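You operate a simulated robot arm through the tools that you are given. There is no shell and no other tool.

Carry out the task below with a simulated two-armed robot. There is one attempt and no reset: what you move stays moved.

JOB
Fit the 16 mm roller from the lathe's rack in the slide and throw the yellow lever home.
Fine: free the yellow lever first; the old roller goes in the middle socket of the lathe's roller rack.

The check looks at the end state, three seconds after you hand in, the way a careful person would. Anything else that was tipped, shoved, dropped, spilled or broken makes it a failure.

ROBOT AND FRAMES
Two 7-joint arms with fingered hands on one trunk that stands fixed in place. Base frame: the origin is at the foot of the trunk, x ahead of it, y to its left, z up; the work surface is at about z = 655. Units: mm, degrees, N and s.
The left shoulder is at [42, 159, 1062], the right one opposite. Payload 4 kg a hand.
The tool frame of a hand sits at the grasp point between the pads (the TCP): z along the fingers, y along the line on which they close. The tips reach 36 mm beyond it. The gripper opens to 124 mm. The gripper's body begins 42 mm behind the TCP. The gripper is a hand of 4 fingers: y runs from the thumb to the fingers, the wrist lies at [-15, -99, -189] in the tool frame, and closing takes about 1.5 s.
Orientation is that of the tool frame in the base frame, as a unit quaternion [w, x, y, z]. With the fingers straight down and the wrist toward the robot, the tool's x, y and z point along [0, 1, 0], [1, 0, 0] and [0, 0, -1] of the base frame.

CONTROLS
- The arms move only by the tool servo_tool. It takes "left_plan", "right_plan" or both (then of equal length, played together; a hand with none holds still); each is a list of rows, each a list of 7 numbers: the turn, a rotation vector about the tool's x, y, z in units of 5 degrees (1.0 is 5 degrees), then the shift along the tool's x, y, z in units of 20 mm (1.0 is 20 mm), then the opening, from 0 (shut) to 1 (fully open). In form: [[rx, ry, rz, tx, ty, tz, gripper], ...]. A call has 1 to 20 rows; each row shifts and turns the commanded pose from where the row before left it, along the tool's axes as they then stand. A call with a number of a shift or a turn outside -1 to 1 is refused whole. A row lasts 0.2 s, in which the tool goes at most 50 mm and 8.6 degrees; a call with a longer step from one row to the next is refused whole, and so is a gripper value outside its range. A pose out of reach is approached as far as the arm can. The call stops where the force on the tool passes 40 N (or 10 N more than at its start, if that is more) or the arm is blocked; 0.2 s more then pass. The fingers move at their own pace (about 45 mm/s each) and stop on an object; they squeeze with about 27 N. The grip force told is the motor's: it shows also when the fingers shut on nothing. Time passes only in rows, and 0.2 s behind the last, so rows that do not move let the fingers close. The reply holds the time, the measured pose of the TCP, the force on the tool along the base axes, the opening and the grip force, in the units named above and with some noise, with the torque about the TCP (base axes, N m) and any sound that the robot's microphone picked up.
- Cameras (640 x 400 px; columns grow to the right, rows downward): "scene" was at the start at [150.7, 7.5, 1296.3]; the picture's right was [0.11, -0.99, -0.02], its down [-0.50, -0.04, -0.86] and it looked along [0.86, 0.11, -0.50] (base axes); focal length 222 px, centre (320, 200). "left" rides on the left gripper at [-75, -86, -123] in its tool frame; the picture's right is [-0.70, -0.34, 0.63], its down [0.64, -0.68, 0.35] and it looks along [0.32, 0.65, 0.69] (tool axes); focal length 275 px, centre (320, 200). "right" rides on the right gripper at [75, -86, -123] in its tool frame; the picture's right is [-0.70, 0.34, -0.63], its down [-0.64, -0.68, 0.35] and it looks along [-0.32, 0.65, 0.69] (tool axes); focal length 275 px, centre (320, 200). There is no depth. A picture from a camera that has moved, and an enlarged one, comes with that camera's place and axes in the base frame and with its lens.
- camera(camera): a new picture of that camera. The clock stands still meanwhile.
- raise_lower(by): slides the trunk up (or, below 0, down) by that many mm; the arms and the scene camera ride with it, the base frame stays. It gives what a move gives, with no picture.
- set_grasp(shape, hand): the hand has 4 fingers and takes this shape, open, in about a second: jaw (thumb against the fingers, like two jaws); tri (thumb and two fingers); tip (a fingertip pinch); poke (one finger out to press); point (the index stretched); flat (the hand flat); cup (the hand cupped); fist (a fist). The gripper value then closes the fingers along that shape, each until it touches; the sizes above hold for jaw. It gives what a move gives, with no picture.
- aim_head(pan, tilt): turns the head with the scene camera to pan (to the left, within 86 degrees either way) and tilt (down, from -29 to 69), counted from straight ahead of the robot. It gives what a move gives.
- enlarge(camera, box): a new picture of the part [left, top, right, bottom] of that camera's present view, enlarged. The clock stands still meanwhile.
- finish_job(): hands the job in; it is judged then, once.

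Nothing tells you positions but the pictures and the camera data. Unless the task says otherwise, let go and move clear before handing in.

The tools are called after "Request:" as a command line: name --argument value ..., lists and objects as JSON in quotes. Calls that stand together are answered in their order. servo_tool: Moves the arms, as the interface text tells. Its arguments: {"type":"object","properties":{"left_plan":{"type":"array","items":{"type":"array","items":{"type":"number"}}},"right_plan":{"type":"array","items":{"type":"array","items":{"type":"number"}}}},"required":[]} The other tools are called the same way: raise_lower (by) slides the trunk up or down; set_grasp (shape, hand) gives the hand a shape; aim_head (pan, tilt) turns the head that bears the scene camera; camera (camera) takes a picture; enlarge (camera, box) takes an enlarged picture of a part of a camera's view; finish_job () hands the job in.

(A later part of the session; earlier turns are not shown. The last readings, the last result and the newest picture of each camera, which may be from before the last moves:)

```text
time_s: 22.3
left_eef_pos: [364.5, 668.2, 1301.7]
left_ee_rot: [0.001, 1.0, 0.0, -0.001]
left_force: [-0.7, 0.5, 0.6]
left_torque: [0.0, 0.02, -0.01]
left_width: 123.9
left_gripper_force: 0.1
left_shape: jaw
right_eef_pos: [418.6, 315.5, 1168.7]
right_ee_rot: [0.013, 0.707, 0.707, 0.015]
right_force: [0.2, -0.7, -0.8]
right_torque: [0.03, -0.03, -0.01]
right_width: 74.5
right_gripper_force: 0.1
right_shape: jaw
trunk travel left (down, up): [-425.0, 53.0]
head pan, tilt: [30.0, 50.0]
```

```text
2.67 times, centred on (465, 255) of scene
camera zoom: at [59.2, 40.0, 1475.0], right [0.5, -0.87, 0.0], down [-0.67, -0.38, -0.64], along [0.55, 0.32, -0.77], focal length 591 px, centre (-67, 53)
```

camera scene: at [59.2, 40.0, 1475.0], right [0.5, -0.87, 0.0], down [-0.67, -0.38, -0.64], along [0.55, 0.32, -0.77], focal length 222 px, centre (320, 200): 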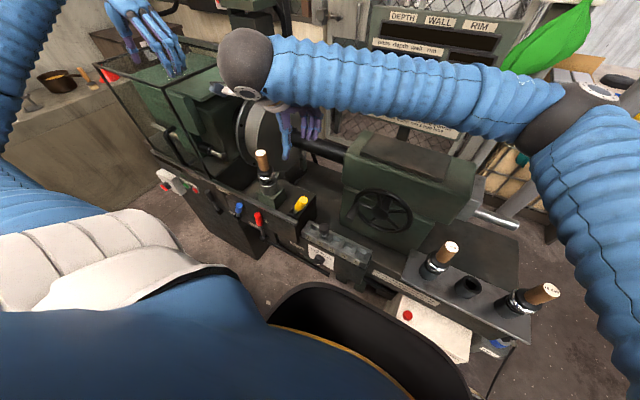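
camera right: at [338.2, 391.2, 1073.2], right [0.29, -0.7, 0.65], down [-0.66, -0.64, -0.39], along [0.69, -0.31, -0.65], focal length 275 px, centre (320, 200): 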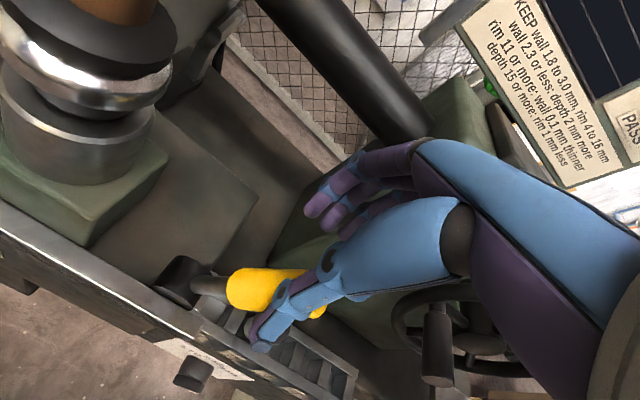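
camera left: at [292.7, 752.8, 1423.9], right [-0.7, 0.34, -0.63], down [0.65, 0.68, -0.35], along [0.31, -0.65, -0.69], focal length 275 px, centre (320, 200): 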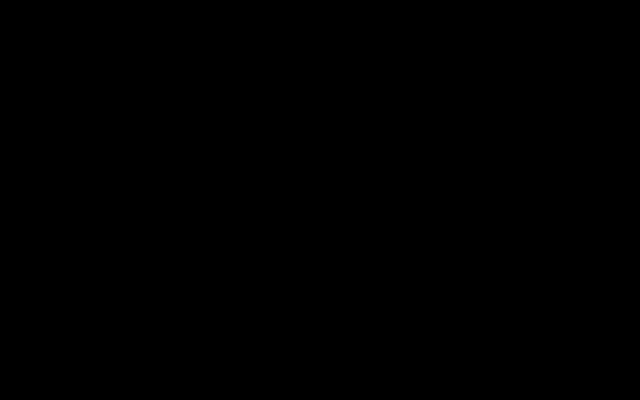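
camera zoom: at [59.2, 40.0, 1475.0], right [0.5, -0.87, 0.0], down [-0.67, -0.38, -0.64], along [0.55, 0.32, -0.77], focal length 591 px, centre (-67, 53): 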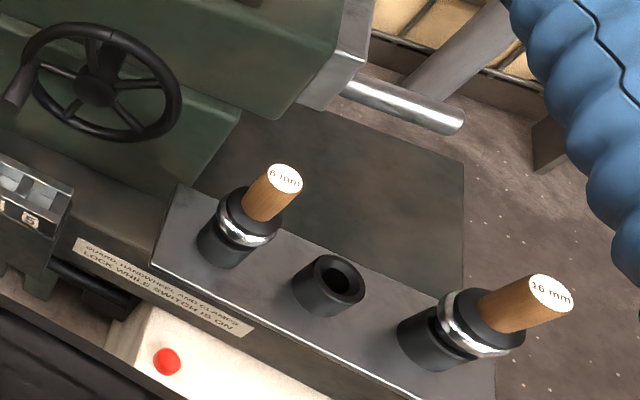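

Everything is still as it was (6 mm roller pixels unchanged). The right elbow hangs too low there, so I'll retreat the right arm to the right side and use the left arm instead.

Request:
servo_tool --right_plan '[[0, 0, 0, -0.95, 0.25, -0.45, 0.6], [0, 0, 0, -0.95, 0.25, -0.45, 0.6], [0, 0, 0, -0.95, 0.25, -0.45, 0.6], [0, 0, 0, -0.95, 0.25, -0.45, 0.6], [0, 0, 0, -0.95, 0.25, -0.45, 0.6], [0, 0, 0, -0.95, 0.25, -0.45, 0.6], [0, 0, 0, -0.95, 0.25, -0.45, 0.6], [0, 0, 0, -0.95, 0.25, -0.45, 0.6], [0, 0, 0, -0.95, 0.25, -0.45, 0.6], [0, 0, 0, -0.95, 0.25, -0.45, 0.6], [0, 0, 0, -0.95, 0.25, -0.45, 0.6], [0, 0, 0, -0.95, 0.25, -0.45, 0.6], [0, 0, 0, -0.95, 0.25, -0.45, 0.6], [0, 0, 0, -0.95, 0.25, -0.45, 0.6], [0, 0, 0, -0.95, 0.25, -0.45, 0.6], [0, 0, 0, -0.95, 0.25, -0.45, 0.6], [0, 0, 0, -0.95, 0.25, -0.45, 0.6], [0, 0, 0, -0.95, 0.25, -0.45, 0.6], [0, 0, 0, -0.95, 0.25, -0.45, 0.6], [0, 0, 0, -0.95, 0.25, -0.45, 0.6]]'

Request:
servo_tool --right_plan '[[0, 0, 0, -1, 0, 0, 0.6], [0, 0, 0, -1, 0, 0, 0.6], [0, 0, 0, -1, 0, 0, 0.6], [0, 0, 0, -1, 0, 0, 0.6], [0, 0, 0, -1, 0, 0, 0.6], [0, 0, 0, -1, 0, 0, 0.6], [0, 0, 0, -1, 0, 0, 0.6], [0, 0, 0, -1, 0, 0, 0.6], [0, 0, 0, -1, 0, 0, 0.6], [0, 0, 0, -1, 0, 0, 0.6], [0, 0, 0, -1, 0, 0, 0.6], [0, 0, 0, -1, 0, 0, 0.6], [0, 0, 0, -1, 0, 0, 0.6], [0, 0, 0, -1, 0, 0, 0.6], [0, 0, 0, -1, 0, 0, 0.6], [0, 0, 0, -1, 0, 0, 0.6], [0, 0, 0, -1, 0, 0, 0.6], [0, 0, 0, -1, 0, 0, 0.6], [0, 0, 0, -1, 0, 0, 0.6], [0, 0, 0, -1, 0, 0, 0.6]]'

Request:
camera --camera "scene"

```text
time_s: 26.5
left_eef_pos: [364.6, 666.6, 1301.8]
left_ee_rot: [0.0, 1.0, -0.001, 0.0]
left_force: [-0.2, -0.7, 0.0]
left_torque: [0.01, 0.02, 0.03]
left_width: 123.8
left_gripper_force: 0.1
left_shape: jaw
right_eef_pos: [510.8, -66.8, 1351.5]
right_ee_rot: [0.013, 0.707, 0.707, 0.016]
right_force: [-0.5, -0.4, 0.6]
right_torque: [0.01, -0.01, -0.02]
right_width: 74.8
right_gripper_force: 0.0
right_shape: jaw
trunk travel left (down, up): [-425.0, 53.0]
head pan, tilt: [30.0, 50.0]
```

```text
time_s: 30.7
left_eef_pos: [364.8, 667.2, 1300.5]
left_ee_rot: [0.0, 1.0, -0.001, 0.0]
left_force: [-0.1, -0.3, -0.3]
left_torque: [-0.03, -0.03, 0.02]
left_width: 123.9
left_gripper_force: 0.1
left_shape: jaw
right_eef_pos: [508.5, -467.9, 1347.6]
right_ee_rot: [0.013, 0.708, 0.706, 0.017]
right_force: [0.5, -0.2, -0.6]
right_torque: [-0.02, -0.01, 0.0]
right_width: 74.3
right_gripper_force: 0.1
right_shape: jaw
trunk travel left (down, up): [-425.0, 53.0]
head pan, tilt: [30.0, 50.0]
```

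```text
taken
camera scene: at [58.8, 39.2, 1475.0], right [0.5, -0.87, 0.0], down [-0.67, -0.38, -0.64], along [0.55, 0.32, -0.77], focal length 222 px, centre (320, 200)
```

scene: 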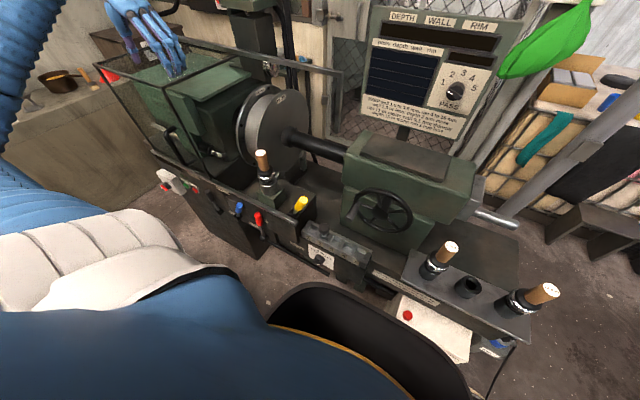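

Right arm is clear. I'll rotate the left hand back to the default yaw and bring it above the lever at a safe height to test reach.

Request:
servo_tool --left_plan '[[0, 0, -1, 0, 0, 0, 0.6], [0, 0, -1, 0, 0, 0, 0.6], [0, 0, -1, 0, 0, 0, 0.6], [0, 0, -1, 0, 0, 0, 0.6], [0, 0, -1, 0, 0, 0, 0.6], [0, 0, -1, 0, 0, 0, 0.6], [0, 0, -1, 0, 0, 0, 0.6], [0, 0, -1, 0, 0, 0, 0.6], [0, 0, -1, 0, 0, 0, 0.6], [0, 0, -1, 0, 0, 0, 0.6], [0, 0, -1, 0, 0, 0, 0.6], [0, 0, -1, 0, 0, 0, 0.6], [0, 0, -1, 0, 0, 0, 0.6], [0, 0, -1, 0, 0, 0, 0.6], [0, 0, -1, 0, 0, 0, 0.6], [0, 0, -1, 0, 0, 0, 0.6], [0, 0, -1, 0, 0, 0, 0.6], [0, 0, -1, 0, 0, 0, 0.6]]'

Request:
servo_tool --left_plan '[[0, 0, 0, -0.97, 0.14, 0.4, 0.6], [0, 0, 0, -0.97, 0.14, 0.4, 0.6], [0, 0, 0, -0.97, 0.14, 0.4, 0.6], [0, 0, 0, -0.97, 0.14, 0.4, 0.6], [0, 0, 0, -0.97, 0.14, 0.4, 0.6], [0, 0, 0, -0.97, 0.14, 0.4, 0.6], [0, 0, 0, -0.97, 0.14, 0.4, 0.6], [0, 0, 0, -0.97, 0.14, 0.4, 0.6], [0, 0, 0, -0.97, 0.14, 0.4, 0.6], [0, 0, 0, -0.97, 0.14, 0.4, 0.6], [0, 0, 0, -0.97, 0.14, 0.4, 0.6], [0, 0, 0, -0.97, 0.14, 0.4, 0.6], [0, 0, 0, -0.97, 0.14, 0.4, 0.6], [0, 0, 0, -0.97, 0.14, 0.4, 0.6], [0, 0, 0, -0.97, 0.14, 0.4, 0.6], [0, 0, 0, -0.97, 0.14, 0.4, 0.6], [0, 0, 0, -0.97, 0.14, 0.4, 0.6], [0, 0, 0, -0.97, 0.14, 0.4, 0.6]]'

Request:
camera --camera "left"

Request:
camera --camera "scene"

```text
time_s: 34.5
left_eef_pos: [365.1, 668.2, 1300.9]
left_ee_rot: [0.0, 0.708, 0.706, -0.001]
left_force: [0.2, -0.4, -0.2]
left_torque: [0.0, -0.01, 0.01]
left_width: 75.2
left_gripper_force: 0.0
left_shape: jaw
right_eef_pos: [509.9, -468.0, 1350.5]
right_ee_rot: [0.013, 0.708, 0.706, 0.016]
right_force: [0.3, 0.0, 0.1]
right_torque: [-0.02, 0.0, -0.02]
right_width: 74.7
right_gripper_force: 0.1
right_shape: jaw
trunk travel left (down, up): [-425.0, 53.0]
head pan, tilt: [30.0, 50.0]
```

```text
time_s: 38.3
left_eef_pos: [463.5, 342.7, 1173.0]
left_ee_rot: [-0.001, 0.708, 0.707, -0.002]
left_force: [0.4, -0.2, -0.4]
left_torque: [0.0, 0.04, 0.01]
left_width: 74.6
left_gripper_force: 0.0
left_shape: jaw
left hand out of reach, approached as far as the arm can: row 12, 13, 14, 15, 16, 17, 18
right_eef_pos: [510.7, -466.9, 1347.9]
right_ee_rot: [0.012, 0.708, 0.706, 0.016]
right_force: [-0.1, 0.6, 0.5]
right_torque: [0.0, 0.0, 0.01]
right_width: 74.6
right_gripper_force: 0.0
right_shape: jaw
trunk travel left (down, up): [-425.0, 53.0]
head pan, tilt: [30.0, 50.0]
```

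```text
taken
camera left: at [379.7, 266.7, 1297.0], right [-0.34, -0.7, -0.63], down [-0.68, 0.65, -0.34], along [0.65, 0.31, -0.69], focal length 275 px, centre (320, 200)
```

left: 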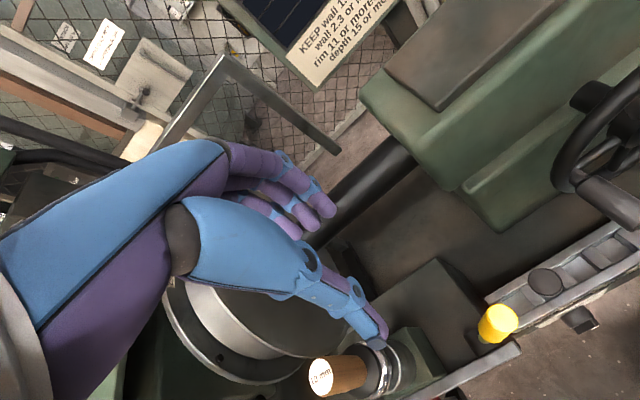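

```text
taken
camera scene: at [60.2, 39.1, 1474.9], right [0.5, -0.87, 0.0], down [-0.67, -0.38, -0.64], along [0.55, 0.32, -0.77], focal length 222 px, centre (320, 200)
```

scene: 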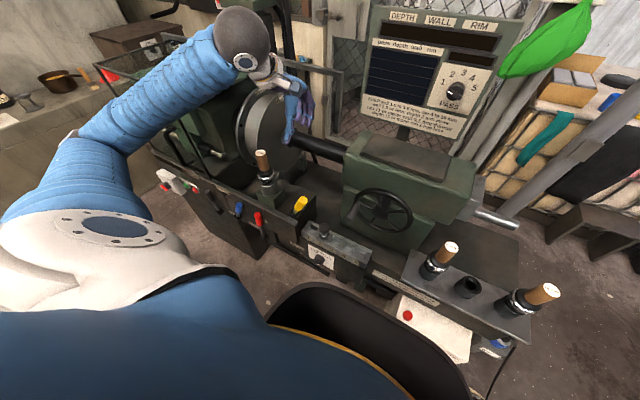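

The left hand can't get that close with the wrist toward the robot; tilting the fingers ~20° back toward the robot moves the wrist outward and should bring the lever within reach. I'll tilt and check.

Request:
servo_tool --left_plan '[[1, 0, 0, 0, 0, 0, 0.6], [1, 0, 0, 0, 0, 0, 0.6], [1, 0, 0, 0, 0, 0, 0.6], [1, 0, 0, 0, 0, 0, 0.6]]'

Request:
camera --camera "left"

Request:
camera --camera "scene"

```text
time_s: 39.3
left_eef_pos: [464.2, 342.8, 1173.4]
left_ee_rot: [-0.124, 0.697, 0.696, -0.124]
left_force: [0.0, -0.6, 0.0]
left_torque: [-0.01, 0.0, 0.01]
left_width: 74.9
left_gripper_force: 0.0
left_shape: jaw
right_eef_pos: [510.4, -466.8, 1348.9]
right_ee_rot: [0.012, 0.708, 0.706, 0.016]
right_force: [-0.1, -0.4, -0.9]
right_torque: [-0.01, -0.01, -0.03]
right_width: 74.4
right_gripper_force: 0.1
right_shape: jaw
trunk travel left (down, up): [-425.0, 53.0]
head pan, tilt: [30.0, 50.0]
```

```text
taken
camera left: at [427.1, 266.1, 1318.3], right [-0.54, -0.69, -0.48], down [-0.76, 0.65, -0.09], along [0.37, 0.31, -0.87], focal length 275 px, centre (320, 200)
```

left: 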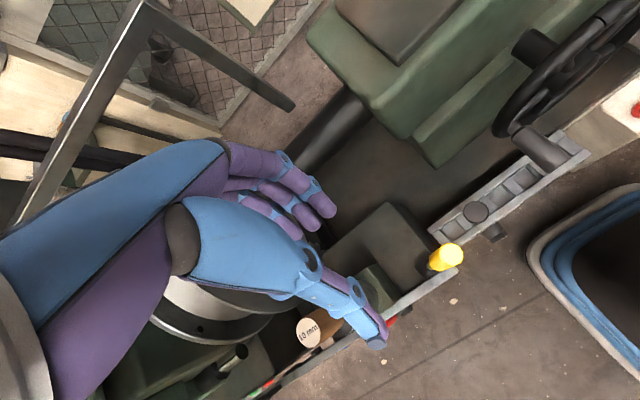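

```text
taken
camera scene: at [60.4, 39.2, 1474.9], right [0.5, -0.87, 0.0], down [-0.67, -0.38, -0.64], along [0.55, 0.32, -0.77], focal length 222 px, centre (320, 200)
```

scene: 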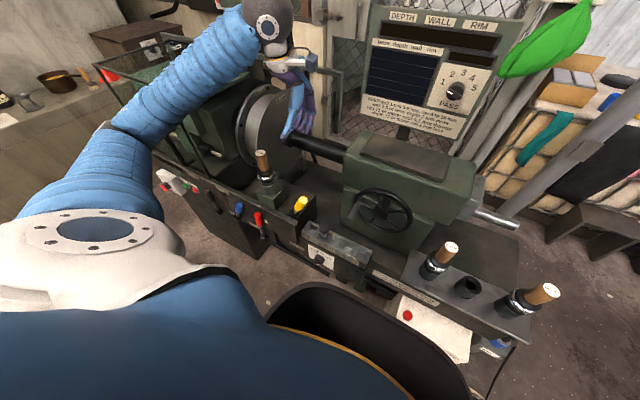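

It accepted the tilt and re-anchored at (464, 343, 1173). Now I'll move to just above the lever.

Request:
servo_tool --left_plan '[[0, 0, 0, -0.15, 0.035, 0.89, 0.6], [0, 0, 0, -0.15, 0.035, 0.89, 0.6], [0, 0, 0, -0.15, 0.035, 0.89, 0.6], [0, 0, 0, -0.15, 0.035, 0.89, 0.6], [0, 0, 0, -0.15, 0.035, 0.89, 0.6], [0, 0, 0, -0.15, 0.035, 0.89, 0.6], [0, 0, 0, -0.15, 0.035, 0.89, 0.6], [0, 0, 0, -0.15, 0.035, 0.89, 0.6], [0, 0, 0, -0.15, 0.035, 0.89, 0.6]]'

Request:
camera --camera "left"

Request:
camera --camera "scene"

```text
time_s: 41.3
left_eef_pos: [415.3, 315.9, 1020.8]
left_ee_rot: [-0.123, 0.697, 0.696, -0.123]
left_force: [-0.1, -0.1, -0.3]
left_torque: [0.0, -0.02, 0.01]
left_width: 74.5
left_gripper_force: 0.1
left_shape: jaw
right_eef_pos: [509.2, -466.8, 1350.0]
right_ee_rot: [0.013, 0.708, 0.706, 0.015]
right_force: [0.3, -0.3, -1.0]
right_torque: [-0.02, 0.01, 0.0]
right_width: 74.5
right_gripper_force: 0.2
right_shape: jaw
trunk travel left (down, up): [-425.0, 53.0]
head pan, tilt: [30.0, 50.0]
```

```text
taken
camera left: at [378.5, 239.7, 1166.0], right [-0.54, -0.7, -0.48], down [-0.76, 0.65, -0.09], along [0.37, 0.31, -0.87], focal length 275 px, centre (320, 200)
```

left: 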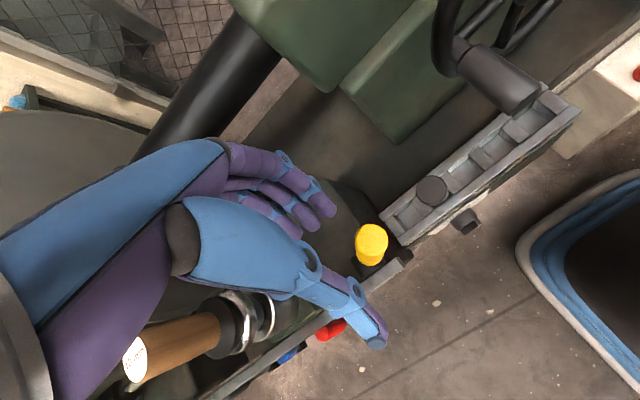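

```text
taken
camera scene: at [59.5, 39.6, 1474.9], right [0.5, -0.87, 0.0], down [-0.67, -0.38, -0.64], along [0.55, 0.32, -0.77], focal length 222 px, centre (320, 200)
```

scene: 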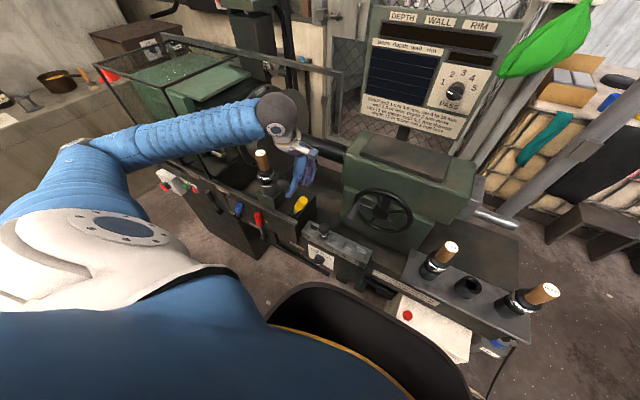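

The hand is right above the knob and reach is fine. I'll descend 94 mm vertically and look before closing.

Request:
servo_tool --left_plan '[[0, 0, 0, 0, 0.268, 0.737, 0.6], [0, 0, 0, 0, 0.268, 0.737, 0.6], [0, 0, 0, 0, 0.268, 0.737, 0.6], [0, 0, 0, 0, 0.268, 0.737, 0.6], [0, 0, 0, 0, 0.268, 0.737, 0.6], [0, 0, 0, 0, 0.268, 0.737, 0.6]]'

Request:
camera --camera "left"

Request:
enlarge --camera "scene" --box '[220, 90, 380, 250]'

```text
time_s: 42.7
left_eef_pos: [416.6, 315.3, 928.0]
left_ee_rot: [-0.123, 0.696, 0.696, -0.124]
left_force: [-1.2, -0.2, 1.6]
left_torque: [0.02, 0.02, 0.04]
left_width: 75.4
left_gripper_force: 0.1
left_shape: jaw
right_eef_pos: [508.6, -467.2, 1348.6]
right_ee_rot: [0.013, 0.708, 0.706, 0.016]
right_force: [0.4, 0.1, -1.1]
right_torque: [-0.01, 0.03, 0.01]
right_width: 74.4
right_gripper_force: 0.1
right_shape: jaw
trunk travel left (down, up): [-425.0, 53.0]
head pan, tilt: [30.0, 50.0]
```

```text
taken
camera left: at [378.3, 240.5, 1073.2], right [-0.53, -0.69, -0.48], down [-0.76, 0.65, -0.09], along [0.37, 0.31, -0.87], focal length 275 px, centre (320, 200)
```

left: 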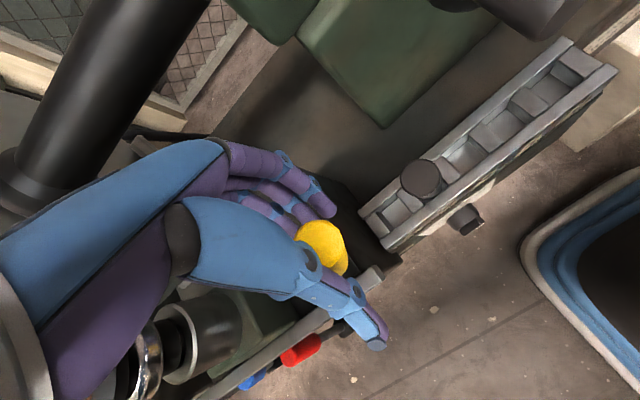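

```text
2.50 times, centred on (300, 170) of scene
camera zoom: at [59.3, 39.7, 1475.0], right [0.5, -0.87, 0.0], down [-0.67, -0.38, -0.64], along [0.55, 0.32, -0.77], focal length 554 px, centre (370, 275)
```

zoom: 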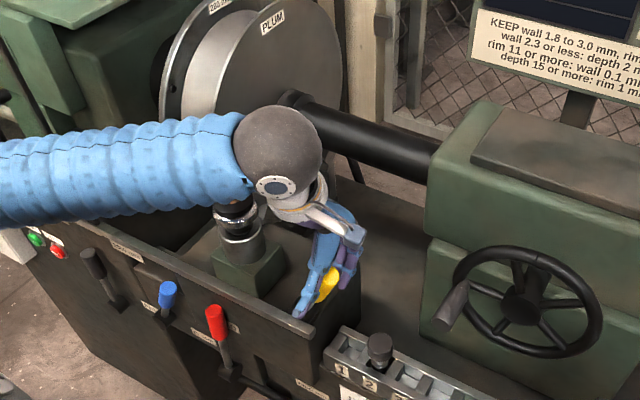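

The knob sits between thumb and fingers. I'll close on it.

Request:
servo_tool --left_plan '[[0, 0, 0, 0, 0, 0, 0.1], [0, 0, 0, 0, 0, 0, 0.1], [0, 0, 0, 0, 0, 0, 0.1], [0, 0, 0, 0, 0, 0, 0.1], [0, 0, 0, 0, 0, 0, 0.1], [0, 0, 0, 0, 0, 0, 0.1]]'

Request:
camera --camera "left"

```text
time_s: 44.1
left_eef_pos: [414.0, 316.9, 929.5]
left_ee_rot: [-0.123, 0.697, 0.696, -0.123]
left_force: [-13.6, 0.3, 3.0]
left_torque: [-0.24, -0.89, -0.29]
left_width: 62.6
left_gripper_force: 26.8
left_shape: jaw
right_eef_pos: [507.5, -466.3, 1348.9]
right_ee_rot: [0.013, 0.707, 0.707, 0.017]
right_force: [-1.0, 0.9, -0.1]
right_torque: [-0.01, 0.01, -0.07]
right_width: 74.6
right_gripper_force: 0.1
right_shape: jaw
trunk travel left (down, up): [-425.0, 53.0]
head pan, tilt: [30.0, 50.0]
```

```text
taken
camera left: at [376.9, 240.2, 1073.5], right [-0.54, -0.69, -0.48], down [-0.76, 0.65, -0.09], along [0.37, 0.31, -0.87], focal length 275 px, centre (320, 200)
```

left: 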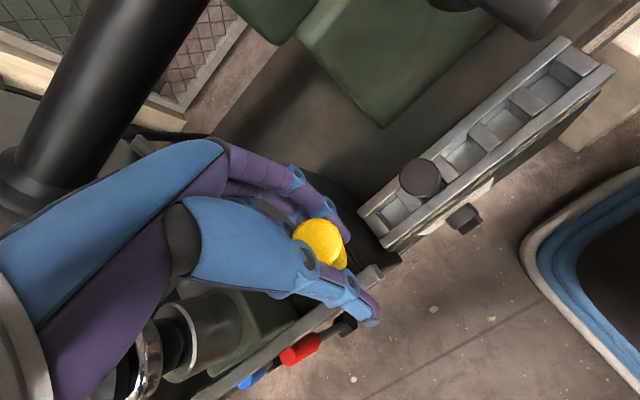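

The fingers stopped at 62 mm opening with 27 N; I want to see what they touch.

Request:
enlarge --camera "left" --box '[220, 150, 420, 350]'

Request:
enlarge --camera "scene" --box '[270, 140, 350, 230]'

```text
2.00 times, centred on (320, 250) of left
camera zoom: at [376.9, 240.2, 1073.5], right [-0.54, -0.69, -0.48], down [-0.76, 0.65, -0.09], along [0.37, 0.31, -0.87], focal length 551 px, centre (320, 100)
```

zoom: 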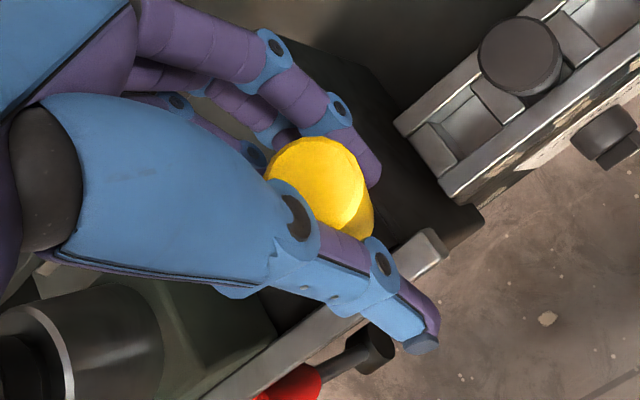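

```text
4.44 times, centred on (310, 185) of scene
camera zoom: at [58.0, 39.5, 1475.0], right [0.5, -0.87, 0.0], down [-0.67, -0.38, -0.64], along [0.55, 0.32, -0.77], focal length 985 px, centre (364, 267)
```

zoom: 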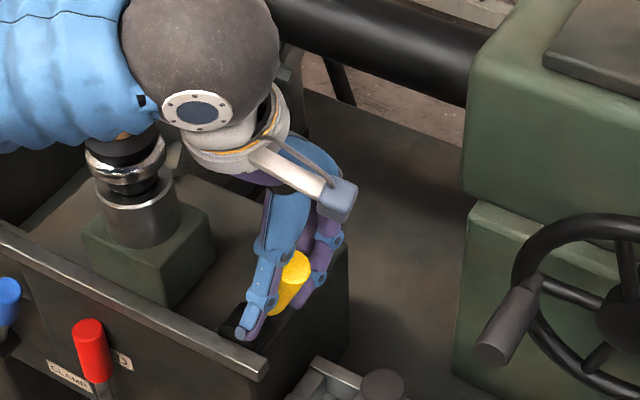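

The thumb's base link hits the knob because the hand is too deep. I'll open, raise ~22 mm, and re-close so the distal pads pinch the knob.

Request:
servo_tool --left_plan '[[0, 0, 0, 0, 0, 0, 0.6], [0, 0, 0, 0, 0, 0, 0.6], [0, 0, 0, 0, 0, -0.4, 0.6], [0, 0, 0, 0, 0, -0.4, 0.6], [0, 0, 0, 0, 0, -0.4, 0.6], [0, 0, 0, 0, 0, 0, 0.1], [0, 0, 0, 0, 0, 0, 0.1], [0, 0, 0, 0, 0, 0, 0.1], [0, 0, 0, 0, 0, 0, 0.1], [0, 0, 0, 0, 0, 0, 0.1], [0, 0, 0, 0, 0, 0, 0.1]]'

Request:
enlarge --camera "left" --box '[220, 150, 420, 350]'

Request:
enlarge --camera "scene" --box '[270, 140, 350, 230]'

```text
time_s: 46.5
left_eef_pos: [423.2, 316.1, 951.3]
left_ee_rot: [-0.123, 0.697, 0.696, -0.122]
left_force: [-5.3, -0.3, 15.8]
left_torque: [-0.03, -0.2, -0.08]
left_width: 40.0
left_gripper_force: 27.1
left_shape: jaw
right_eef_pos: [508.6, -466.7, 1350.2]
right_ee_rot: [0.013, 0.707, 0.707, 0.017]
right_force: [0.6, -0.3, -0.5]
right_torque: [-0.03, -0.01, -0.01]
right_width: 74.8
right_gripper_force: 0.1
right_shape: jaw
trunk travel left (down, up): [-425.0, 53.0]
head pan, tilt: [30.0, 50.0]
```

```text
2.00 times, centred on (320, 250) of left
camera zoom: at [385.4, 238.9, 1096.7], right [-0.53, -0.69, -0.48], down [-0.76, 0.65, -0.09], along [0.38, 0.32, -0.87], focal length 551 px, centre (320, 100)
```

zoom: 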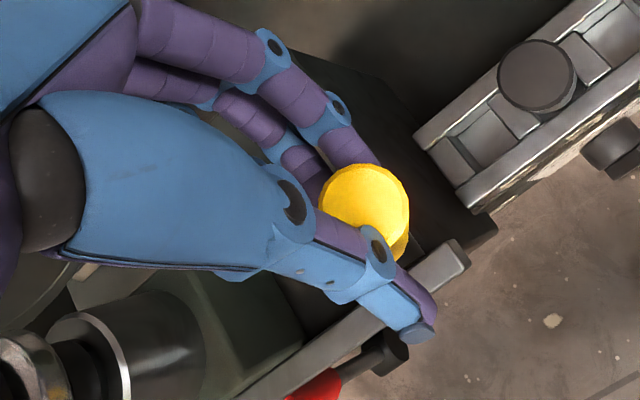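

```text
4.44 times, centred on (310, 185) of scene
camera zoom: at [58.3, 39.0, 1475.1], right [0.5, -0.87, 0.0], down [-0.67, -0.38, -0.64], along [0.55, 0.32, -0.77], focal length 985 px, centre (364, 267)
```

zoom: 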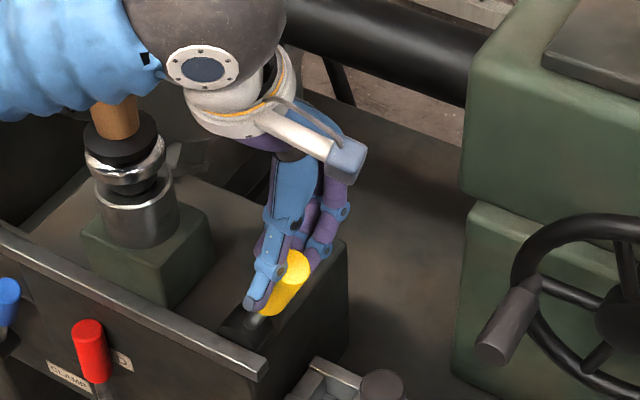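

Grip is now on the pads (40 mm) but the knob sits at the −y edge. I'll open, shift a few mm to −y/−x and re-grip.

Request:
servo_tool --left_plan '[[0, 0, 0, 0, 0, 0, 0.6], [0, 0, 0, 0, 0, 0, 0.6], [0, 0, 0, -0.25, -0.17, 0.06, 0.6], [0, 0, 0, -0.25, -0.17, 0.06, 0.6], [0, 0, 0, 0, 0, 0, 0.1], [0, 0, 0, 0, 0, 0, 0.1], [0, 0, 0, 0, 0, 0, 0.1], [0, 0, 0, 0, 0, 0, 0.1], [0, 0, 0, 0, 0, 0, 0.1], [0, 0, 0, 0, 0, 0, 0.1]]'

Request:
enlarge --camera "left" --box '[220, 150, 420, 350]'

Request:
enlarge --camera "scene" --box '[270, 140, 350, 230]'

```text
time_s: 48.7
left_eef_pos: [416.8, 306.5, 951.0]
left_ee_rot: [-0.124, 0.698, 0.695, -0.122]
left_force: [-3.3, -3.9, 4.7]
left_torque: [-0.05, -0.37, -0.16]
left_width: 33.2
left_gripper_force: 27.2
left_shape: jaw
right_eef_pos: [507.9, -468.2, 1350.0]
right_ee_rot: [0.013, 0.708, 0.706, 0.016]
right_force: [-0.1, 0.5, -0.3]
right_torque: [-0.03, 0.0, 0.01]
right_width: 74.5
right_gripper_force: 0.0
right_shape: jaw
trunk travel left (down, up): [-425.0, 53.0]
head pan, tilt: [30.0, 50.0]
```

```text
2.00 times, centred on (320, 250) of left
camera zoom: at [378.0, 229.0, 1095.9], right [-0.54, -0.69, -0.48], down [-0.76, 0.65, -0.09], along [0.37, 0.31, -0.87], focal length 551 px, centre (320, 100)
```

zoom: 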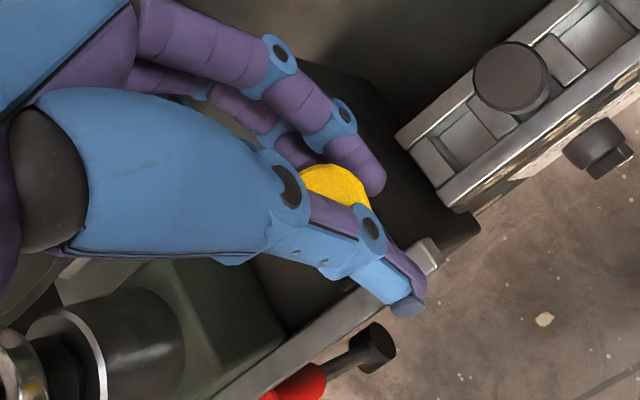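

```text
4.44 times, centred on (310, 185) of scene
camera zoom: at [58.9, 39.0, 1475.0], right [0.5, -0.87, 0.0], down [-0.67, -0.38, -0.64], along [0.55, 0.32, -0.77], focal length 985 px, centre (364, 267)
```

zoom: 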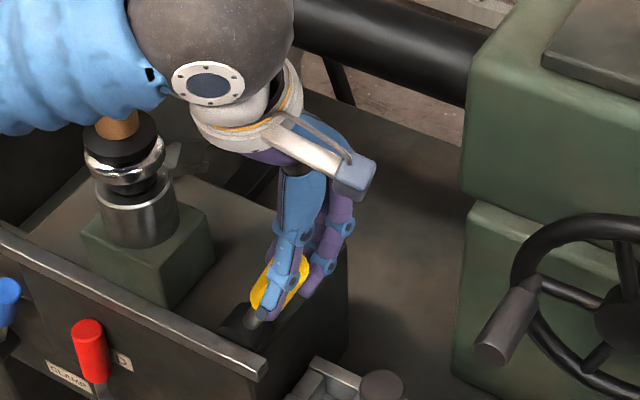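

Well gripped at 33 mm. I'll pull the lever gently toward +y along its arc, watching the forces.

Request:
servo_tool --left_plan '[[0, 0, 0, 0.25, -0.03, -0.09, 0.1], [0, 0, 0, 0.25, -0.03, -0.09, 0.1], [0, 0, 0, 0.25, -0.03, -0.08, 0.1], [0, 0, 0, 0.25, -0.03, -0.07, 0.1]]'

Request:
enlarge --camera "scene" --box '[270, 140, 350, 230]'

```text
time_s: 49.7
left_eef_pos: [415.2, 325.1, 959.2]
left_ee_rot: [-0.123, 0.698, 0.695, -0.121]
left_force: [-5.5, -10.6, 20.2]
left_torque: [-0.53, -0.27, -0.2]
left_width: 32.6
left_gripper_force: 26.5
left_shape: jaw
right_eef_pos: [509.0, -468.5, 1348.8]
right_ee_rot: [0.014, 0.708, 0.706, 0.017]
right_force: [-0.9, -0.6, 0.0]
right_torque: [0.0, -0.01, 0.01]
right_width: 74.3
right_gripper_force: 0.0
right_shape: jaw
trunk travel left (down, up): [-425.0, 53.0]
head pan, tilt: [30.0, 50.0]
```

```text
4.44 times, centred on (310, 185) of scene
camera zoom: at [58.1, 38.2, 1475.1], right [0.5, -0.87, 0.0], down [-0.67, -0.38, -0.64], along [0.55, 0.32, -0.77], focal length 985 px, centre (364, 267)
```

zoom: 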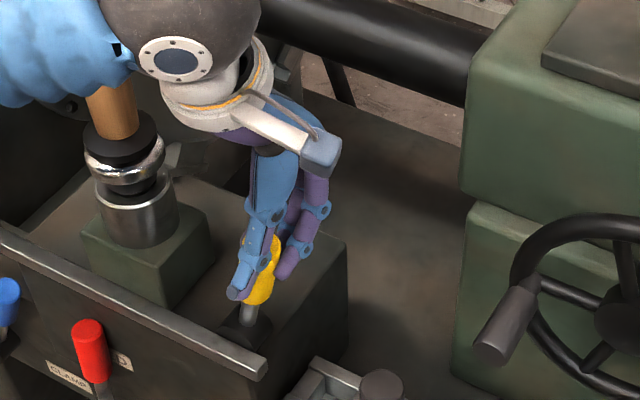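

The lever follows. The hand is being pushed up a bit, so I'll add a little more rise while continuing toward +y.

Request:
servo_tool --left_plan '[[0, 0, 0, 0.25, -0.03, -0.09, 0.1], [0, 0, 0, 0.25, -0.03, -0.08, 0.1], [0, 0, 0, 0.25, -0.02, -0.05, 0.1], [0, 0, 0, 0.25, -0.02, -0.04, 0.1]]'

Request:
enlarge --camera "scene" --box '[250, 120, 350, 230]'

```text
time_s: 50.7
left_eef_pos: [415.3, 346.9, 963.8]
left_ee_rot: [-0.123, 0.696, 0.696, -0.122]
left_force: [-4.5, -3.1, 11.7]
left_torque: [-0.27, -0.19, -0.09]
left_width: 31.2
left_gripper_force: 27.1
left_shape: jaw
right_eef_pos: [508.1, -467.4, 1350.6]
right_ee_rot: [0.013, 0.708, 0.706, 0.017]
right_force: [0.6, -0.3, 0.2]
right_torque: [-0.02, -0.01, 0.03]
right_width: 74.7
right_gripper_force: 0.0
right_shape: jaw
trunk travel left (down, up): [-425.0, 53.0]
head pan, tilt: [30.0, 50.0]
```

```text
3.64 times, centred on (300, 175) of scene
camera zoom: at [58.6, 39.1, 1475.0], right [0.5, -0.87, 0.0], down [-0.67, -0.38, -0.64], along [0.55, 0.32, -0.77], focal length 806 px, centre (393, 291)
```

zoom: 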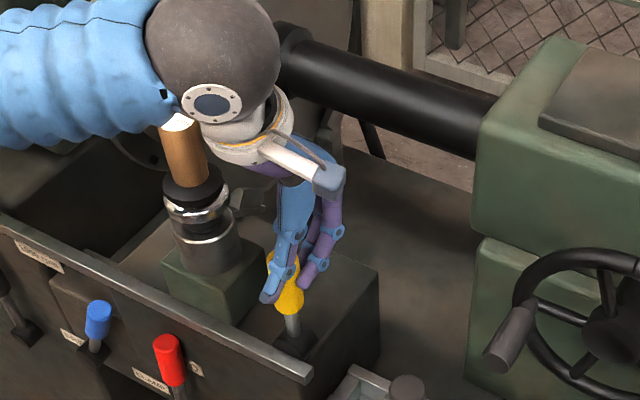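

Lever is about upright with low force. Continuing toward +y until it hits its stop.

Request:
servo_tool --left_plan '[[0, 0, 0, 0.25, 0, 0, 0.1], [0, 0, 0, 0.25, 0, 0, 0.1], [0, 0, 0, 0.25, 0.01, 0.01, 0.1], [0, 0, 0, 0.25, 0.01, 0.02, 0.1]]'

Request:
servo_tool --left_plan '[[0, 0, 0, 0.25, 0.01, 0.03, 0.1], [0, 0, 0, 0.25, 0.02, 0.05, 0.1], [0, 0, 0, 0.25, 0.02, 0.06, 0.1]]'

Request:
enlarge --camera "scene" --box '[250, 120, 350, 230]'

Request:
camera --camera "left"

```text
time_s: 51.7
left_eef_pos: [415.8, 365.9, 960.9]
left_ee_rot: [-0.123, 0.697, 0.696, -0.122]
left_force: [4.7, 0.7, 1.0]
left_torque: [-0.02, -0.24, -0.04]
left_width: 21.5
left_gripper_force: 27.1
left_shape: jaw
right_eef_pos: [510.6, -466.8, 1349.5]
right_ee_rot: [0.013, 0.707, 0.706, 0.016]
right_force: [0.4, -0.1, 0.6]
right_torque: [-0.02, 0.03, -0.01]
right_width: 74.4
right_gripper_force: 0.0
right_shape: jaw
trunk travel left (down, up): [-425.0, 53.0]
head pan, tilt: [30.0, 50.0]
```

```text
time_s: 52.5
left_eef_pos: [416.6, 380.7, 957.8]
left_ee_rot: [-0.124, 0.697, 0.695, -0.124]
left_force: [5.5, -0.9, -3.4]
left_torque: [-0.23, -0.14, -0.09]
left_width: 20.4
left_gripper_force: 26.9
left_shape: jaw
right_eef_pos: [509.2, -466.8, 1349.3]
right_ee_rot: [0.012, 0.708, 0.706, 0.016]
right_force: [0.2, -0.2, 0.4]
right_torque: [-0.04, 0.03, 0.01]
right_width: 74.7
right_gripper_force: 0.2
right_shape: jaw
trunk travel left (down, up): [-425.0, 53.0]
head pan, tilt: [30.0, 50.0]
```

```text
3.64 times, centred on (300, 175) of scene
camera zoom: at [60.2, 39.6, 1474.9], right [0.5, -0.87, 0.0], down [-0.67, -0.38, -0.64], along [0.55, 0.32, -0.77], focal length 806 px, centre (393, 291)
```

zoom: 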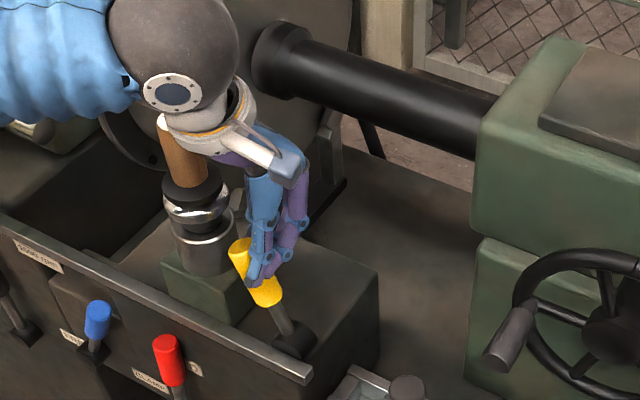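

```text
taken
camera left: at [379.3, 304.8, 1102.6], right [-0.54, -0.69, -0.48], down [-0.76, 0.65, -0.09], along [0.37, 0.31, -0.87], focal length 275 px, centre (320, 200)
```

left: 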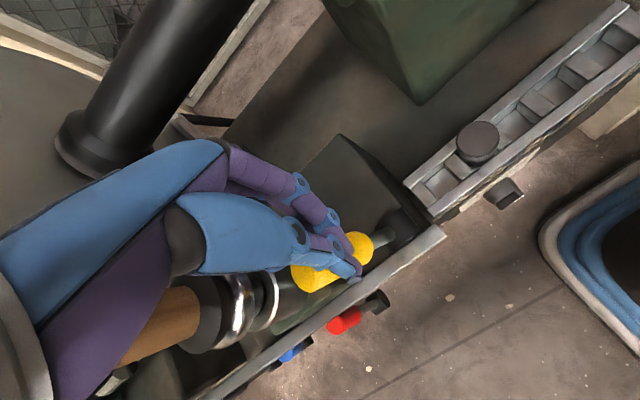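

The lever went over toward +y, ahead of the hand. I'll open and lift clear to check where it rests.

Request:
servo_tool --left_plan '[[0, 0, 0, 0, 0, 0, 0.6], [0, 0, 0, 0, 0, 0, 0.6], [0, 0, 0, 0, 0, 0, 0.6], [0, 0, 0, 0, -0.2, -0.6, 0.6], [0, 0, 0, 0, -0.3, -0.85, 0.6], [0, 0, 0, 0, -0.3, -0.85, 0.6], [0, 0, 0, 0, -0.3, -0.85, 0.6], [0, 0, 0, 0, -0.3, -0.85, 0.6], [0, 0, 0, 0, -0.3, -0.85, 0.6], [0, 0, 0, 0, -0.3, -0.85, 0.6], [0, 0, 0, 0, -0.3, -0.85, 0.6]]'

Request:
camera --camera "left"

Request:
enlarge --camera "scene" --box '[240, 120, 350, 230]'

```text
time_s: 54.9
left_eef_pos: [419.5, 382.0, 1097.0]
left_ee_rot: [-0.124, 0.698, 0.695, -0.122]
left_force: [-0.4, -0.4, 0.0]
left_torque: [0.01, 0.0, 0.0]
left_width: 73.9
left_gripper_force: 0.0
left_shape: jaw
right_eef_pos: [509.5, -467.0, 1349.3]
right_ee_rot: [0.013, 0.708, 0.706, 0.016]
right_force: [0.1, 0.6, 0.7]
right_torque: [-0.01, 0.01, 0.0]
right_width: 74.9
right_gripper_force: 0.0
right_shape: jaw
trunk travel left (down, up): [-425.0, 53.0]
head pan, tilt: [30.0, 50.0]
```

```text
taken
camera left: at [381.3, 305.7, 1241.5], right [-0.54, -0.69, -0.48], down [-0.76, 0.65, -0.09], along [0.37, 0.31, -0.87], focal length 275 px, centre (320, 200)
```

left: 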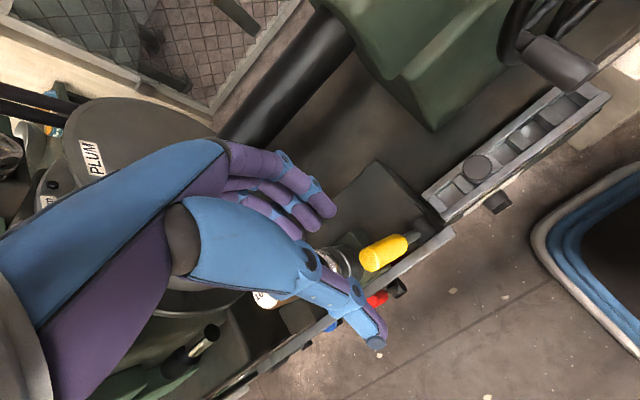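

```text
3.64 times, centred on (295, 175) of scene
camera zoom: at [59.5, 39.4, 1474.9], right [0.5, -0.87, 0.0], down [-0.67, -0.38, -0.64], along [0.55, 0.32, -0.77], focal length 806 px, centre (411, 291)
```

zoom: 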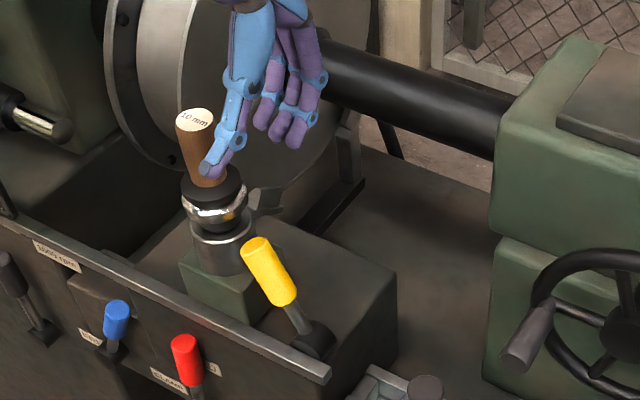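

The lever now leans about 24° to the +y side – freed. Next I'll level the left hand and bring it above the old roller's handle at about (435, 466).

Request:
servo_tool --left_plan '[[-1, 0, 0, 0, 0, -0.3, 0.8], [-1, 0, 0, 0, 0, -0.3, 0.8], [-1, 0, 0, 0, 0, -0.3, 0.8], [-1, 0, 0, 0, 0, -0.3, 0.8], [0, 0, 0, 0.84, 0.1, -0.1, 0.8], [0, 0, 0, 0.84, 0.1, 0, 0.8], [0, 0, 0, 0.84, 0.1, 0, 0.8], [0, 0, 0, 0.84, 0.1, 0, 0.8], [0, 0, 0, 0.84, 0.1, 0, 0.8], [0, 0, 0, 0, 0, 0, 0.8]]'

Request:
camera --camera "left"

Request:
enlarge --camera "scene" --box '[220, 90, 340, 220]'

```text
time_s: 57.1
left_eef_pos: [462.9, 479.7, 1127.0]
left_ee_rot: [0.0, 0.708, 0.707, -0.001]
left_force: [0.2, -0.1, -0.9]
left_torque: [-0.01, 0.03, 0.01]
left_width: 98.9
left_gripper_force: 0.0
left_shape: jaw
left hand out of reach, approached as far as the arm can: row 3, 4
right_eef_pos: [510.1, -467.1, 1349.6]
right_ee_rot: [0.012, 0.707, 0.707, 0.016]
right_force: [-0.6, 0.2, 0.0]
right_torque: [0.01, 0.03, 0.03]
right_width: 74.4
right_gripper_force: 0.0
right_shape: jaw
trunk travel left (down, up): [-425.0, 53.0]
head pan, tilt: [30.0, 50.0]
```

```text
taken
camera left: at [378.7, 403.2, 1249.5], right [-0.34, -0.7, -0.63], down [-0.68, 0.65, -0.35], along [0.65, 0.31, -0.69], focal length 275 px, centre (320, 200)
```

left: 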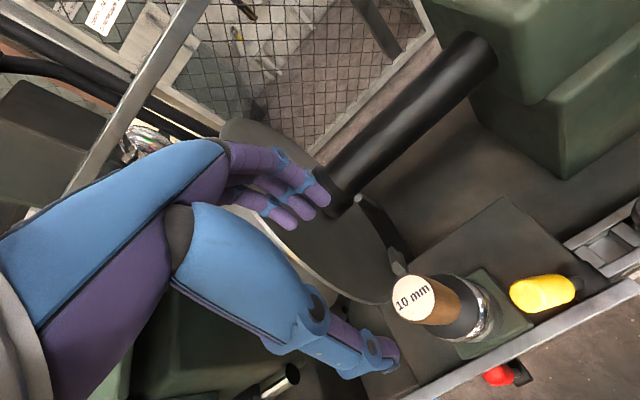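

```text
3.08 times, centred on (280, 155) of scene
camera zoom: at [59.8, 39.6, 1474.9], right [0.5, -0.87, 0.0], down [-0.67, -0.38, -0.64], along [0.55, 0.32, -0.77], focal length 682 px, centre (443, 338)
```

zoom: 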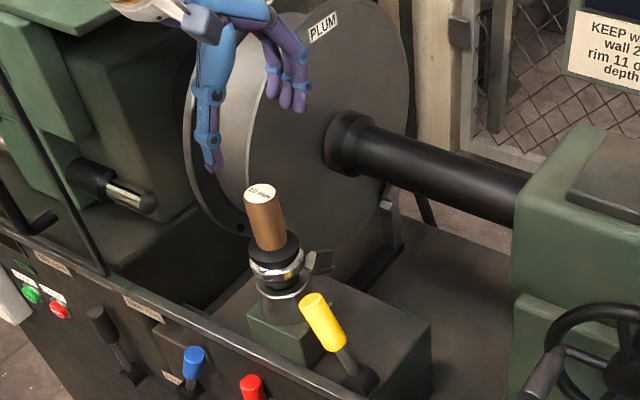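

The hand is at (463, 480, 1127) after re-anchoring. I'll measure the handle top with the left camera to align precisely.

Request:
enlarge --camera "left" --box '[370, 250, 530, 370]'

```text
3.33 times, centred on (450, 310) of left
camera zoom: at [378.7, 403.2, 1249.5], right [-0.34, -0.7, -0.63], down [-0.68, 0.65, -0.35], along [0.65, 0.31, -0.69], focal length 918 px, centre (-113, -167)
```

zoom: 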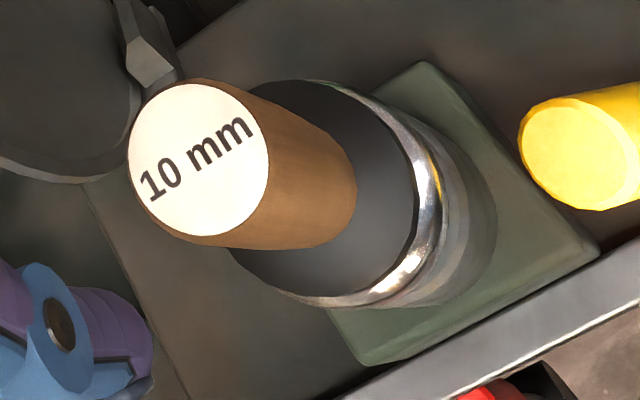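

Handle top center ≈ (435.5, 464, 1049). I'll align above it.

Request:
servo_tool --left_plan '[[0, 0, 0, -0.38, -0.685, 0, 0.8], [0, 0, 0, -0.38, -0.685, 0, 0.8], [0, 0, 0, 0, 0, 0, 0.8]]'

Request:
camera --camera "left"

```text
time_s: 57.9
left_eef_pos: [434.8, 464.0, 1127.3]
left_ee_rot: [0.0, 0.708, 0.706, 0.0]
left_force: [-0.5, -1.1, 0.8]
left_torque: [0.02, 0.04, 0.02]
left_width: 99.2
left_gripper_force: 0.1
left_shape: jaw
right_eef_pos: [510.3, -467.3, 1349.7]
right_ee_rot: [0.011, 0.707, 0.707, 0.016]
right_force: [-0.7, 0.1, -0.1]
right_torque: [0.0, 0.01, 0.03]
right_width: 74.8
right_gripper_force: 0.1
right_shape: jaw
trunk travel left (down, up): [-425.0, 53.0]
head pan, tilt: [30.0, 50.0]
```

```text
taken
camera left: at [350.5, 388.0, 1249.5], right [-0.34, -0.7, -0.63], down [-0.68, 0.65, -0.35], along [0.65, 0.31, -0.69], focal length 275 px, centre (320, 200)
```

left: 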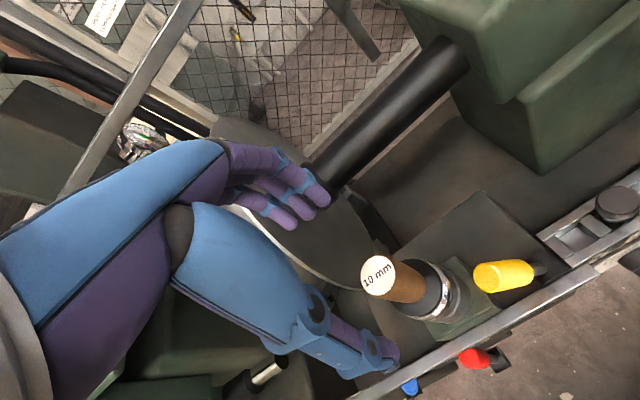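

Aligned within ~1–2 mm. The disc face is at y≈515, so there's room. I'll descend to z≈1042 with an 80 mm opening.

Request:
servo_tool --left_plan '[[0, 0, 0, 0.02, 0.03, 0.71, 0.65], [0, 0, 0, 0, 0, 0.71, 0.65], [0, 0, 0, 0, 0, 0.71, 0.65], [0, 0, 0, 0, 0, 0.71, 0.65], [0, 0, 0, 0, 0, 0.71, 0.65], [0, 0, 0, 0, 0, 0.71, 0.65]]'

Request:
camera --camera "left"

Request:
enlarge --camera "scene" --box '[220, 90, 340, 220]'

```text
time_s: 59.3
left_eef_pos: [437.5, 463.9, 1041.9]
left_ee_rot: [0.0, 0.709, 0.705, 0.0]
left_force: [0.5, -0.8, -1.0]
left_torque: [-0.02, 0.01, -0.02]
left_width: 81.0
left_gripper_force: 0.2
left_shape: jaw
right_eef_pos: [509.8, -467.7, 1349.7]
right_ee_rot: [0.012, 0.708, 0.706, 0.016]
right_force: [0.6, -0.3, 0.5]
right_torque: [0.03, 0.03, 0.02]
right_width: 74.7
right_gripper_force: 0.0
right_shape: jaw
trunk travel left (down, up): [-425.0, 53.0]
head pan, tilt: [30.0, 50.0]
```

```text
taken
camera left: at [351.4, 387.7, 1164.1], right [-0.34, -0.7, -0.63], down [-0.68, 0.65, -0.35], along [0.65, 0.31, -0.69], focal length 275 px, centre (320, 200)
```

left: 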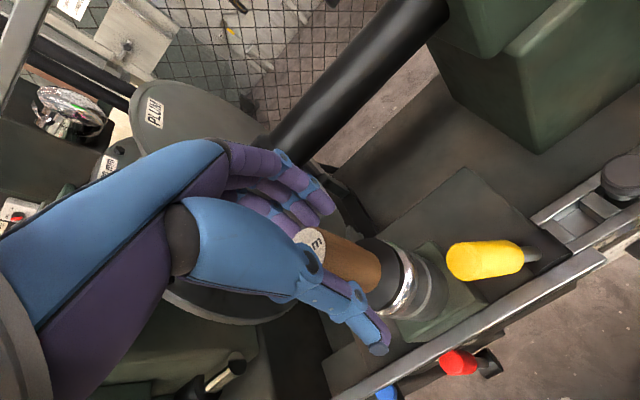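

```text
3.08 times, centred on (280, 155) of scene
camera zoom: at [59.9, 40.0, 1474.9], right [0.5, -0.87, 0.0], down [-0.67, -0.38, -0.64], along [0.55, 0.32, -0.77], focal length 682 px, centre (443, 338)
```

zoom: 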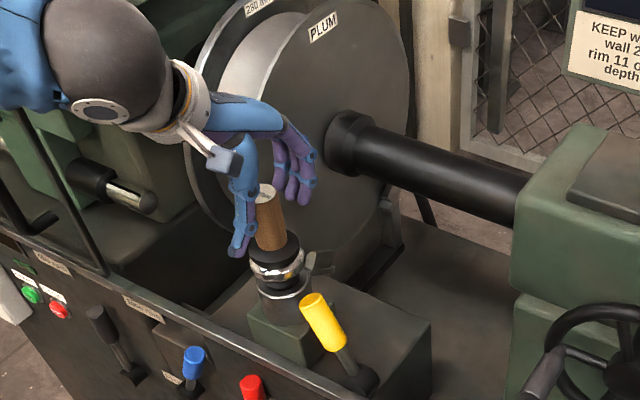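

Request:
enlarge --camera "left" --box '[240, 180, 420, 360]'

```text
2.22 times, centred on (330, 270) of left
camera zoom: at [351.4, 387.7, 1164.1], right [-0.34, -0.7, -0.63], down [-0.68, 0.65, -0.35], along [0.65, 0.31, -0.69], focal length 612 px, centre (298, 44)
```

zoom: 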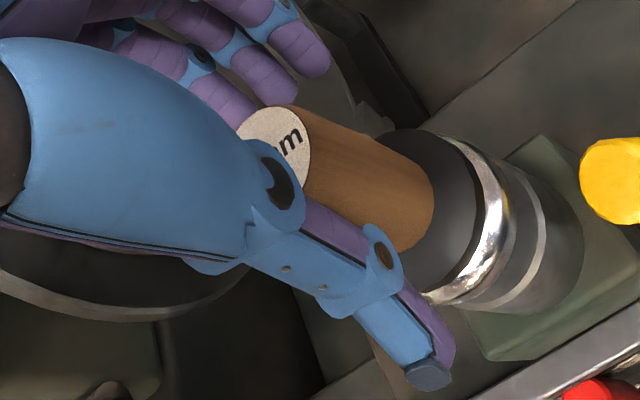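

The handle is centered within ~2 mm. Closing on it.

Request:
servo_tool --left_plan '[[0, 0, 0, 0, 0, 0, 0.1], [0, 0, 0, 0, 0, 0, 0.1], [0, 0, 0, 0, 0, 0, 0.1], [0, 0, 0, 0, 0, 0, 0.1], [0, 0, 0, 0, 0, 0, 0.1], [0, 0, 0, 0, 0, 0, 0.1], [0, 0, 0, 0, 0, 0, 0.1]]'

Request:
camera --camera "left"

```text
time_s: 60.9
left_eef_pos: [436.5, 463.9, 1040.5]
left_ee_rot: [0.0, 0.708, 0.706, 0.0]
left_force: [5.1, 1.2, 0.1]
left_torque: [0.01, -0.74, 0.0]
left_width: 35.0
left_gripper_force: 26.8
left_shape: jaw
right_eef_pos: [509.8, -468.2, 1349.2]
right_ee_rot: [0.013, 0.707, 0.706, 0.016]
right_force: [-0.3, 0.1, 0.4]
right_torque: [-0.01, 0.01, -0.01]
right_width: 74.6
right_gripper_force: 0.1
right_shape: jaw
trunk travel left (down, up): [-425.0, 53.0]
head pan, tilt: [30.0, 50.0]
```

```text
taken
camera left: at [351.5, 387.5, 1164.4], right [-0.34, -0.7, -0.63], down [-0.68, 0.65, -0.35], along [0.65, 0.31, -0.69], focal length 275 px, centre (320, 200)
```

left: 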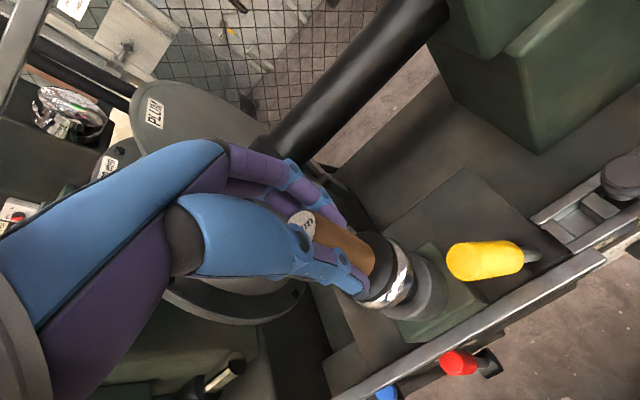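

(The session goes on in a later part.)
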